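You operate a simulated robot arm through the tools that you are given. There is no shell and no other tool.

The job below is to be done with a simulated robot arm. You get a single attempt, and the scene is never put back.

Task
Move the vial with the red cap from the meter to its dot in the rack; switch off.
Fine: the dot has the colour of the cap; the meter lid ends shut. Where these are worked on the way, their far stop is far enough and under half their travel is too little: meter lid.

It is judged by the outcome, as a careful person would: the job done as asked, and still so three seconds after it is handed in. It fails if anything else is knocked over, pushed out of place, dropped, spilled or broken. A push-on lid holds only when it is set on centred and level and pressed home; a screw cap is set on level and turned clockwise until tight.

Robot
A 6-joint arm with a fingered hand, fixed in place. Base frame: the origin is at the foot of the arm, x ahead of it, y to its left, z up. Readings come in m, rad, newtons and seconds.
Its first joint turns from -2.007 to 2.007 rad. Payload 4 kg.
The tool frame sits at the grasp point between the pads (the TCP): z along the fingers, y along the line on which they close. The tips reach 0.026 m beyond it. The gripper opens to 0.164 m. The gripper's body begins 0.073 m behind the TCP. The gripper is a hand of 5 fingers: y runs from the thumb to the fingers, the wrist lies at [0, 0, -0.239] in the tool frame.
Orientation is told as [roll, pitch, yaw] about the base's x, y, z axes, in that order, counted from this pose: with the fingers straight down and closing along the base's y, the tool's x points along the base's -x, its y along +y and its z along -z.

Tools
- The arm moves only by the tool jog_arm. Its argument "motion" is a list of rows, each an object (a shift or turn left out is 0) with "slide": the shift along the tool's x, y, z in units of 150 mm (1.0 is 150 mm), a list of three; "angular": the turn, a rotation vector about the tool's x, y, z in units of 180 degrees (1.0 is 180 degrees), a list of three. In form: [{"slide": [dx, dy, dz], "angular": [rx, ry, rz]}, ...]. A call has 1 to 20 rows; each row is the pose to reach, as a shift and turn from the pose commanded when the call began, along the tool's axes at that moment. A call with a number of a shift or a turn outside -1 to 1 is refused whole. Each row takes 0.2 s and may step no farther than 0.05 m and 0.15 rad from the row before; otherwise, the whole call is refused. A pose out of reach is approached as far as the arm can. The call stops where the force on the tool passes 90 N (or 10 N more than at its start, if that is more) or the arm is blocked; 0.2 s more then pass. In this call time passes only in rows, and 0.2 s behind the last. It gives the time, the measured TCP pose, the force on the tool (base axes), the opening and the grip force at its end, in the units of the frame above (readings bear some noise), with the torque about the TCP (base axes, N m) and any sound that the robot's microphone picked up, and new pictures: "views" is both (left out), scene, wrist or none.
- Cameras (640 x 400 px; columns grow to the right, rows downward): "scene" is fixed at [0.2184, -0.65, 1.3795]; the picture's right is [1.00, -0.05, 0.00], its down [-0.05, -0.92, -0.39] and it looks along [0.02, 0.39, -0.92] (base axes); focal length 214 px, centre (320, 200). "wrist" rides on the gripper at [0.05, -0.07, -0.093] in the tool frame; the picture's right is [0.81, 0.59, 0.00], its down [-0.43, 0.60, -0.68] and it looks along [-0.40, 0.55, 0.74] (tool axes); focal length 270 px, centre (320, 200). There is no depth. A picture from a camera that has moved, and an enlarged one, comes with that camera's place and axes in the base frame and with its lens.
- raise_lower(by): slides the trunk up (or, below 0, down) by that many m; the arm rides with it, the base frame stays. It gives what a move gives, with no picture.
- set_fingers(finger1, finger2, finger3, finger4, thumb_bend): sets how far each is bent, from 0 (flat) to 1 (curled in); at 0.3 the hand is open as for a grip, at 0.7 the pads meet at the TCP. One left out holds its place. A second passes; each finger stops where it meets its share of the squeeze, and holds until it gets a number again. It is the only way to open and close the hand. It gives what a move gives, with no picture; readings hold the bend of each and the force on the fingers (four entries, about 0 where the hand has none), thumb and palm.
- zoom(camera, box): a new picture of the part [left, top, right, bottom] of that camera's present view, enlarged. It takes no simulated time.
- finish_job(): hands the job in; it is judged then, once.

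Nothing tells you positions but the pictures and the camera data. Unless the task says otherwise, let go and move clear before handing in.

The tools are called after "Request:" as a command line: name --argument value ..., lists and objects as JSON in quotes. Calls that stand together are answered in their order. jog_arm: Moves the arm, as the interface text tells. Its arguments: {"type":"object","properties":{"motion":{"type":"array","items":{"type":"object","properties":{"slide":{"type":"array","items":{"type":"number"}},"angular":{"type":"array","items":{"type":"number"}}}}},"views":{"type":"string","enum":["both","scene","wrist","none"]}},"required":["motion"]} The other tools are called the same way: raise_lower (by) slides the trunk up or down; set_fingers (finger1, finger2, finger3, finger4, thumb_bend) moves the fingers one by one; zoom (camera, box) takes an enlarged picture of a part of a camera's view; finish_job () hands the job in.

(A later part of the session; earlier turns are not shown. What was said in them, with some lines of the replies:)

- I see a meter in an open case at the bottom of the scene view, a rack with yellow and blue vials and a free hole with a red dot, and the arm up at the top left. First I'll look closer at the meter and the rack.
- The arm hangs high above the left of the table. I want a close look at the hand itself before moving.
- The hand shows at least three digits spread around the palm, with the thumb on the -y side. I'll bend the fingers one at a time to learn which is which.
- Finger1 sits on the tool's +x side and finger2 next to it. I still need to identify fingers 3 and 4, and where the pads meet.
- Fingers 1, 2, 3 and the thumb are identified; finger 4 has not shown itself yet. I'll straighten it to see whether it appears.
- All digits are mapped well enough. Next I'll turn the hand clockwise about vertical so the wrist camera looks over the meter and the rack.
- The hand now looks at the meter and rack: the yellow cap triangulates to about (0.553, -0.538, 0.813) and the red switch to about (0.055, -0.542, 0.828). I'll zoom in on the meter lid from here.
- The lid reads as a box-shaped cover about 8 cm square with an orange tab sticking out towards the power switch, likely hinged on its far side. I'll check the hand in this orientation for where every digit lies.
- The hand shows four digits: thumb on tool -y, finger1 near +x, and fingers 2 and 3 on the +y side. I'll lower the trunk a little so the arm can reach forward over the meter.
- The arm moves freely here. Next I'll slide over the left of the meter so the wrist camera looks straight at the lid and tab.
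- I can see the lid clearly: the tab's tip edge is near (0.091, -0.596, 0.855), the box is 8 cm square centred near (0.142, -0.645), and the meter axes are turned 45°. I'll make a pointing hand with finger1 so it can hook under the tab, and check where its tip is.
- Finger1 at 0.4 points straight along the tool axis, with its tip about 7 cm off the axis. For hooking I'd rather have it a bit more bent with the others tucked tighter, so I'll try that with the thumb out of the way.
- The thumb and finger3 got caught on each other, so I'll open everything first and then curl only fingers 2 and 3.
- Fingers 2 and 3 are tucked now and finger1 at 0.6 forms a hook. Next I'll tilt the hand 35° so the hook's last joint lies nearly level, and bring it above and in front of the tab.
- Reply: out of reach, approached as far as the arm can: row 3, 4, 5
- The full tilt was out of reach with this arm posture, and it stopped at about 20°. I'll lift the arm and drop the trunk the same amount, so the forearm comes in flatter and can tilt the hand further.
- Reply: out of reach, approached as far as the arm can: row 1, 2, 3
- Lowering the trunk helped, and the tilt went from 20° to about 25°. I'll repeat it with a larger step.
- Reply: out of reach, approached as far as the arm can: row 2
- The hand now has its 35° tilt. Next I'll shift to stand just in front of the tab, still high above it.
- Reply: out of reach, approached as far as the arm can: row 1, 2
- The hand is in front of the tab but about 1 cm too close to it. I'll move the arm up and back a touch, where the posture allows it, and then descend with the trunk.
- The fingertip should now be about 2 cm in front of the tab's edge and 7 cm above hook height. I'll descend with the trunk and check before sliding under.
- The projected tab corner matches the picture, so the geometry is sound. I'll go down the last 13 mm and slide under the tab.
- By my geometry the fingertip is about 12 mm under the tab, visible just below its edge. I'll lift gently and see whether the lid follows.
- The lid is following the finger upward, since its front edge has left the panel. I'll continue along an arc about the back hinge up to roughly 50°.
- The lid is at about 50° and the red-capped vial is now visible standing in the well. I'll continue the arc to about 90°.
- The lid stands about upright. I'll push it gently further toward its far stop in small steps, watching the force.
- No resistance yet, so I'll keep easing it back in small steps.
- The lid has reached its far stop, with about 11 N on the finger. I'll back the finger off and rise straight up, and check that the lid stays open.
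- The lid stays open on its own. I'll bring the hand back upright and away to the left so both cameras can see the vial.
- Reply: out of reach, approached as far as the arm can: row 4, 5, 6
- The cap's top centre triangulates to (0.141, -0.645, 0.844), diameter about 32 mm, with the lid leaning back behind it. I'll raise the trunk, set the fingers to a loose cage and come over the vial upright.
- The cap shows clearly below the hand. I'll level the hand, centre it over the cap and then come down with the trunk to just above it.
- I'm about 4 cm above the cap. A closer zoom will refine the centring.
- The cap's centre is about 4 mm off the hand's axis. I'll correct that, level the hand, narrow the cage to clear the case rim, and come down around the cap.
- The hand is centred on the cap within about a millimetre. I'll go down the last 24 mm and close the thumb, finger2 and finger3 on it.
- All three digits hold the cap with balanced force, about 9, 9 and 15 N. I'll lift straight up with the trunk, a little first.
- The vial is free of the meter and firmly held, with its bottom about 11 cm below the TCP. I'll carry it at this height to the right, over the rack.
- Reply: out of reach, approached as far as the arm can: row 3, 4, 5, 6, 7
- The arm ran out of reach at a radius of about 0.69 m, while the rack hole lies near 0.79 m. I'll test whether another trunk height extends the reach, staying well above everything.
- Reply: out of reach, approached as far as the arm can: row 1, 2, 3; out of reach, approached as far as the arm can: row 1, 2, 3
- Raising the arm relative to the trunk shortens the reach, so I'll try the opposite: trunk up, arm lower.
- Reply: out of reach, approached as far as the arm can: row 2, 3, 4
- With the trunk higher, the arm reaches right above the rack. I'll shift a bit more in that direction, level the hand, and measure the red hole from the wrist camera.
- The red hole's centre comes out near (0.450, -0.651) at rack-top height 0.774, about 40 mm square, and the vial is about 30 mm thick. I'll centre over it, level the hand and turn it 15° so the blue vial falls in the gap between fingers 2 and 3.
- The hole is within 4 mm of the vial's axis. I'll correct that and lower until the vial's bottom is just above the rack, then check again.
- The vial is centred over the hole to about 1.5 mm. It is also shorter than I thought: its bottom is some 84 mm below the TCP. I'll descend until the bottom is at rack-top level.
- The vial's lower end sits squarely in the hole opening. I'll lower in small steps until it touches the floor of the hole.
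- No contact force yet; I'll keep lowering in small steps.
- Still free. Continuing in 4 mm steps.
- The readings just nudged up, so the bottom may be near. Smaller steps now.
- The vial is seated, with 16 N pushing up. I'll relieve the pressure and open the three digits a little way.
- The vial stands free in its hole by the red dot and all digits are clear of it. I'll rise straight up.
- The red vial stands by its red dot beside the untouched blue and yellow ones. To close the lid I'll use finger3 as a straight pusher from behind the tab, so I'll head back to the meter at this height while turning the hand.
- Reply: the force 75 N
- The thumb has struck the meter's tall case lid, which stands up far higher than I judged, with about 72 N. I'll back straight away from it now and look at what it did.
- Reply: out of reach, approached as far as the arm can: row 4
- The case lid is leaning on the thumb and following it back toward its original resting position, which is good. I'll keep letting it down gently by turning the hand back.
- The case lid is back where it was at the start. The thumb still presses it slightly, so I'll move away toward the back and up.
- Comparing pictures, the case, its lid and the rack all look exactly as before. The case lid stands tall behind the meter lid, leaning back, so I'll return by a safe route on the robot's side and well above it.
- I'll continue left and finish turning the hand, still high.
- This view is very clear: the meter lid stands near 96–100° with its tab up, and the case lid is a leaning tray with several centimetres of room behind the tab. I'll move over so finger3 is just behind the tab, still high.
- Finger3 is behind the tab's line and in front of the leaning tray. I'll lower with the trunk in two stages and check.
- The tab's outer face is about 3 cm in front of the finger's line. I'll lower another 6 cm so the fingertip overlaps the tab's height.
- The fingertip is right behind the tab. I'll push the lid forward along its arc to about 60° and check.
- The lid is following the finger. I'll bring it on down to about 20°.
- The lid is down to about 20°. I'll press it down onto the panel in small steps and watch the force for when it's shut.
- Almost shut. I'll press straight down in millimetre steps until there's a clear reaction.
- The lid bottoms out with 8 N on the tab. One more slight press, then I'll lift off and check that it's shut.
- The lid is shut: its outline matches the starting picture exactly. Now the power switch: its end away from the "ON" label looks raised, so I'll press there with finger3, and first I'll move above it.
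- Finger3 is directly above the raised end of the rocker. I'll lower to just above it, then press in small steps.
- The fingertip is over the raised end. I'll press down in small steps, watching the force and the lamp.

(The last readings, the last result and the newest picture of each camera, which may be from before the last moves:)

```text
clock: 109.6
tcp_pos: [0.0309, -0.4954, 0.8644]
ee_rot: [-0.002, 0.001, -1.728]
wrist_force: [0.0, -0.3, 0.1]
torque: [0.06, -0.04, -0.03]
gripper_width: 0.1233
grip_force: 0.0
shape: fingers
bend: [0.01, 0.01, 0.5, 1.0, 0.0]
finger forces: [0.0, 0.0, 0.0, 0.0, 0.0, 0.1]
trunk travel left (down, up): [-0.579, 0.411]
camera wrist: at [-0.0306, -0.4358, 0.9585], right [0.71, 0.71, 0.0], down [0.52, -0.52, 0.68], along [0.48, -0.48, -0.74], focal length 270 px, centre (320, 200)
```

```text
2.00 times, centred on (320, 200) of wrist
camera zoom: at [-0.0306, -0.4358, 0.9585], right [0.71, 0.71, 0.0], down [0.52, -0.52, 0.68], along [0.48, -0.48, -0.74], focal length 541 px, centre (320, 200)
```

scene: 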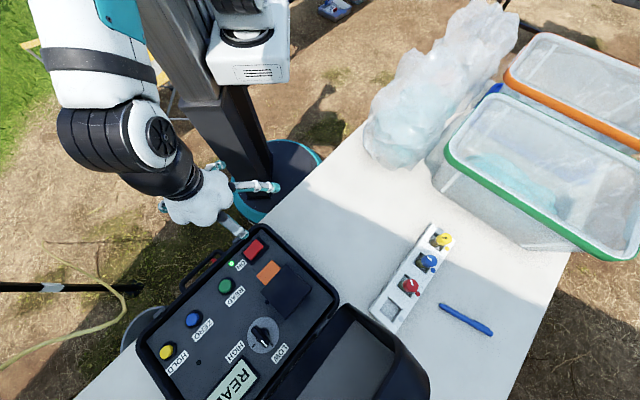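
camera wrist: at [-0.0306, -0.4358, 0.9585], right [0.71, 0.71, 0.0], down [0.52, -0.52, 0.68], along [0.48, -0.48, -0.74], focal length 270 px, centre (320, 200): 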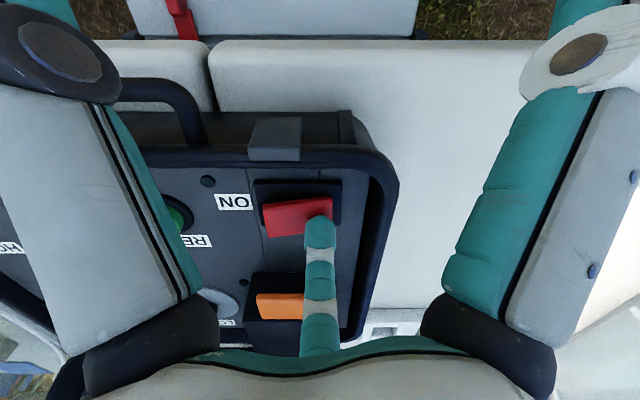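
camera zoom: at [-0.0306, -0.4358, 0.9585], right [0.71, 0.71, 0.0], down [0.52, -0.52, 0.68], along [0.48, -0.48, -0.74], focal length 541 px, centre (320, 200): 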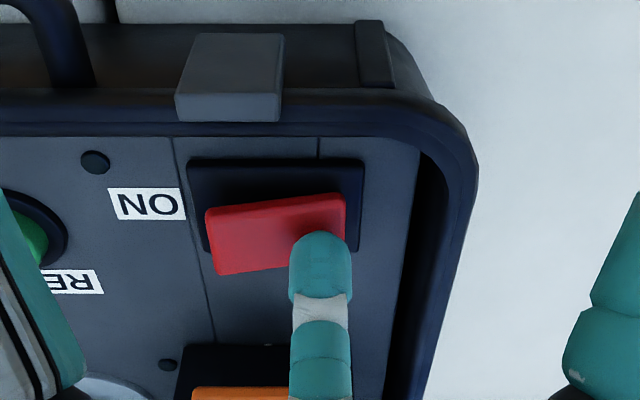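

The rocker has tipped over and the green lamp is out, so the meter is off. I'll lift the finger straight up and move clear.

Request:
raise_lower --by 0.2

Request:
jog_arm --motion '[{"slide": [0.2, -0.1, 0]}, {"slide": [0.4, -0.2, 0]}, {"slide": [0.6, -0.25, 0]}]'

Request:
zoom --camera "scene" --box '[120, 210, 440, 400]'

Request:
zoom --camera "scene" --box '[360, 215, 500, 340]'

Request:
zoom --camera "scene" --box '[220, 220, 350, 301]'

```text
clock: 111.8
tcp_pos: [0.0295, -0.4971, 1.0644]
ee_rot: [-0.002, -0.001, -1.728]
wrist_force: [0.2, -0.5, 0.3]
torque: [-0.02, -0.02, 0.03]
gripper_width: 0.1234
grip_force: 0.0
shape: fingers
bend: [0.01, 0.01, 0.5, 1.0, 0.0]
finger forces: [0.1, 0.0, 0.0, 0.0, 0.0, 0.1]
trunk travel left (down, up): [-0.779, 0.211]
```

```text
clock: 112.6
tcp_pos: [0.0112, -0.4014, 1.0651]
ee_rot: [-0.001, 0.0, -1.728]
wrist_force: [0.3, -0.3, 0.3]
torque: [-0.01, -0.01, -0.04]
gripper_width: 0.1236
grip_force: 0.0
shape: fingers
bend: [0.01, 0.01, 0.5, 1.0, 0.0]
finger forces: [0.1, 0.0, 0.1, 0.0, 0.1, 0.0]
trunk travel left (down, up): [-0.779, 0.211]
camera wrist: at [-0.0507, -0.3408, 1.1582], right [0.71, 0.71, 0.0], down [0.52, -0.52, 0.68], along [0.48, -0.48, -0.74], focal length 270 px, centre (320, 200)
```

scene: 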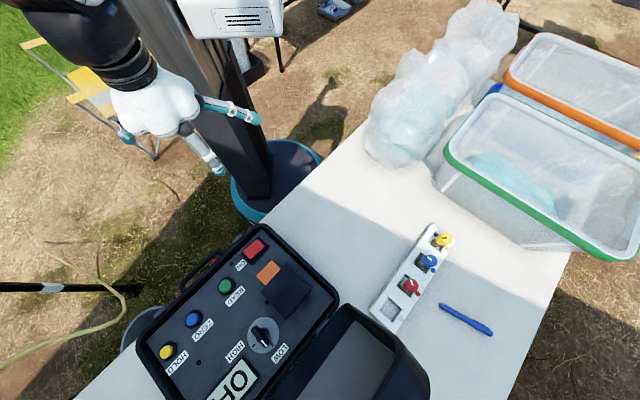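
wrist: 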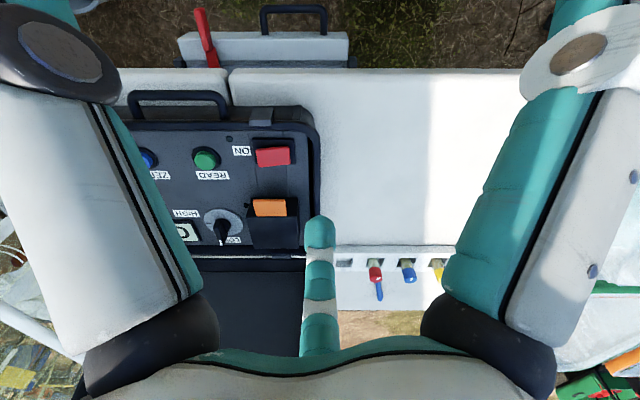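

```text
2.00 times, centred on (280, 305) of scene
camera zoom: at [0.2184, -0.65, 1.3795], right [1.0, -0.05, 0.0], down [-0.05, -0.92, -0.39], along [0.02, 0.39, -0.92], focal length 429 px, centre (400, -10)
```

zoom: 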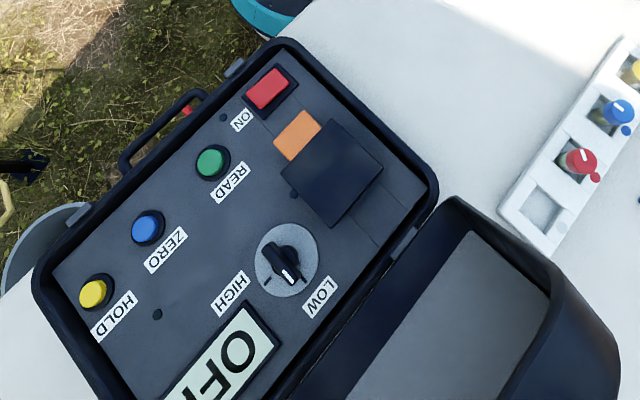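

```text
3.20 times, centred on (430, 278) of scene
camera zoom: at [0.2184, -0.65, 1.3795], right [1.0, -0.05, 0.0], down [-0.05, -0.92, -0.39], along [0.02, 0.39, -0.92], focal length 686 px, centre (-32, -48)
```

zoom: 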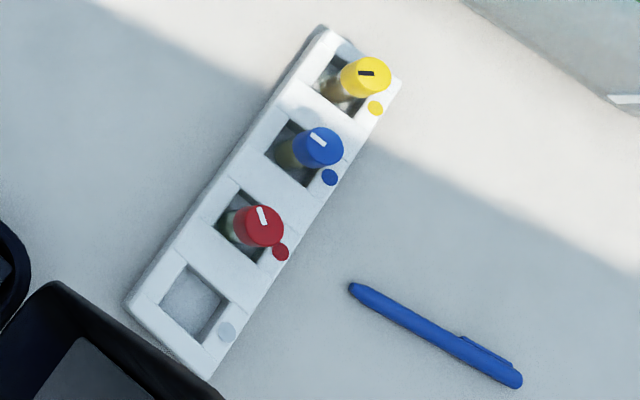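

```text
4.92 times, centred on (285, 260) of scene
camera zoom: at [0.2184, -0.65, 1.3795], right [1.0, -0.05, 0.0], down [-0.05, -0.92, -0.39], along [0.02, 0.39, -0.92], focal length 1056 px, centre (492, -98)
```

zoom: 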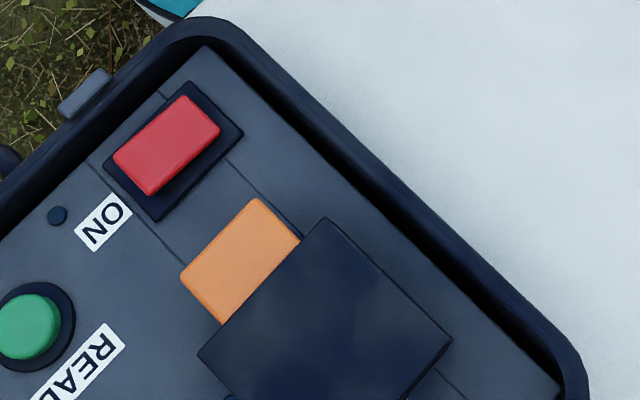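

The display reads "OFF" and the lamp is dark. The meter lid is shut where it began, and the red vial stands upright beside the red dot. The other vials, pen, rack and case look unmoved, and the hand is well clear, so I'm handing the job in.

Request:
finish_job

```text
The job is handed in.
```

The job is done and handed in. The red-capped vial stands upright in the rack hole beside the red dot. The meter lid is shut, and the meter is off: the lamp is dark and the display reads "OFF".

**Bumped the meter case:** on the way back to close the lid, my thumb hit the tall lid of the meter's case with about 72 N and pushed it partly toward closed. I backed off slowly and it leaned back to where it started. In the final pictures the case and its lid look the same as at the start.

The blue and yellow vials, the rack and the pen also look unmoved. The hand was well clear when I handed in.
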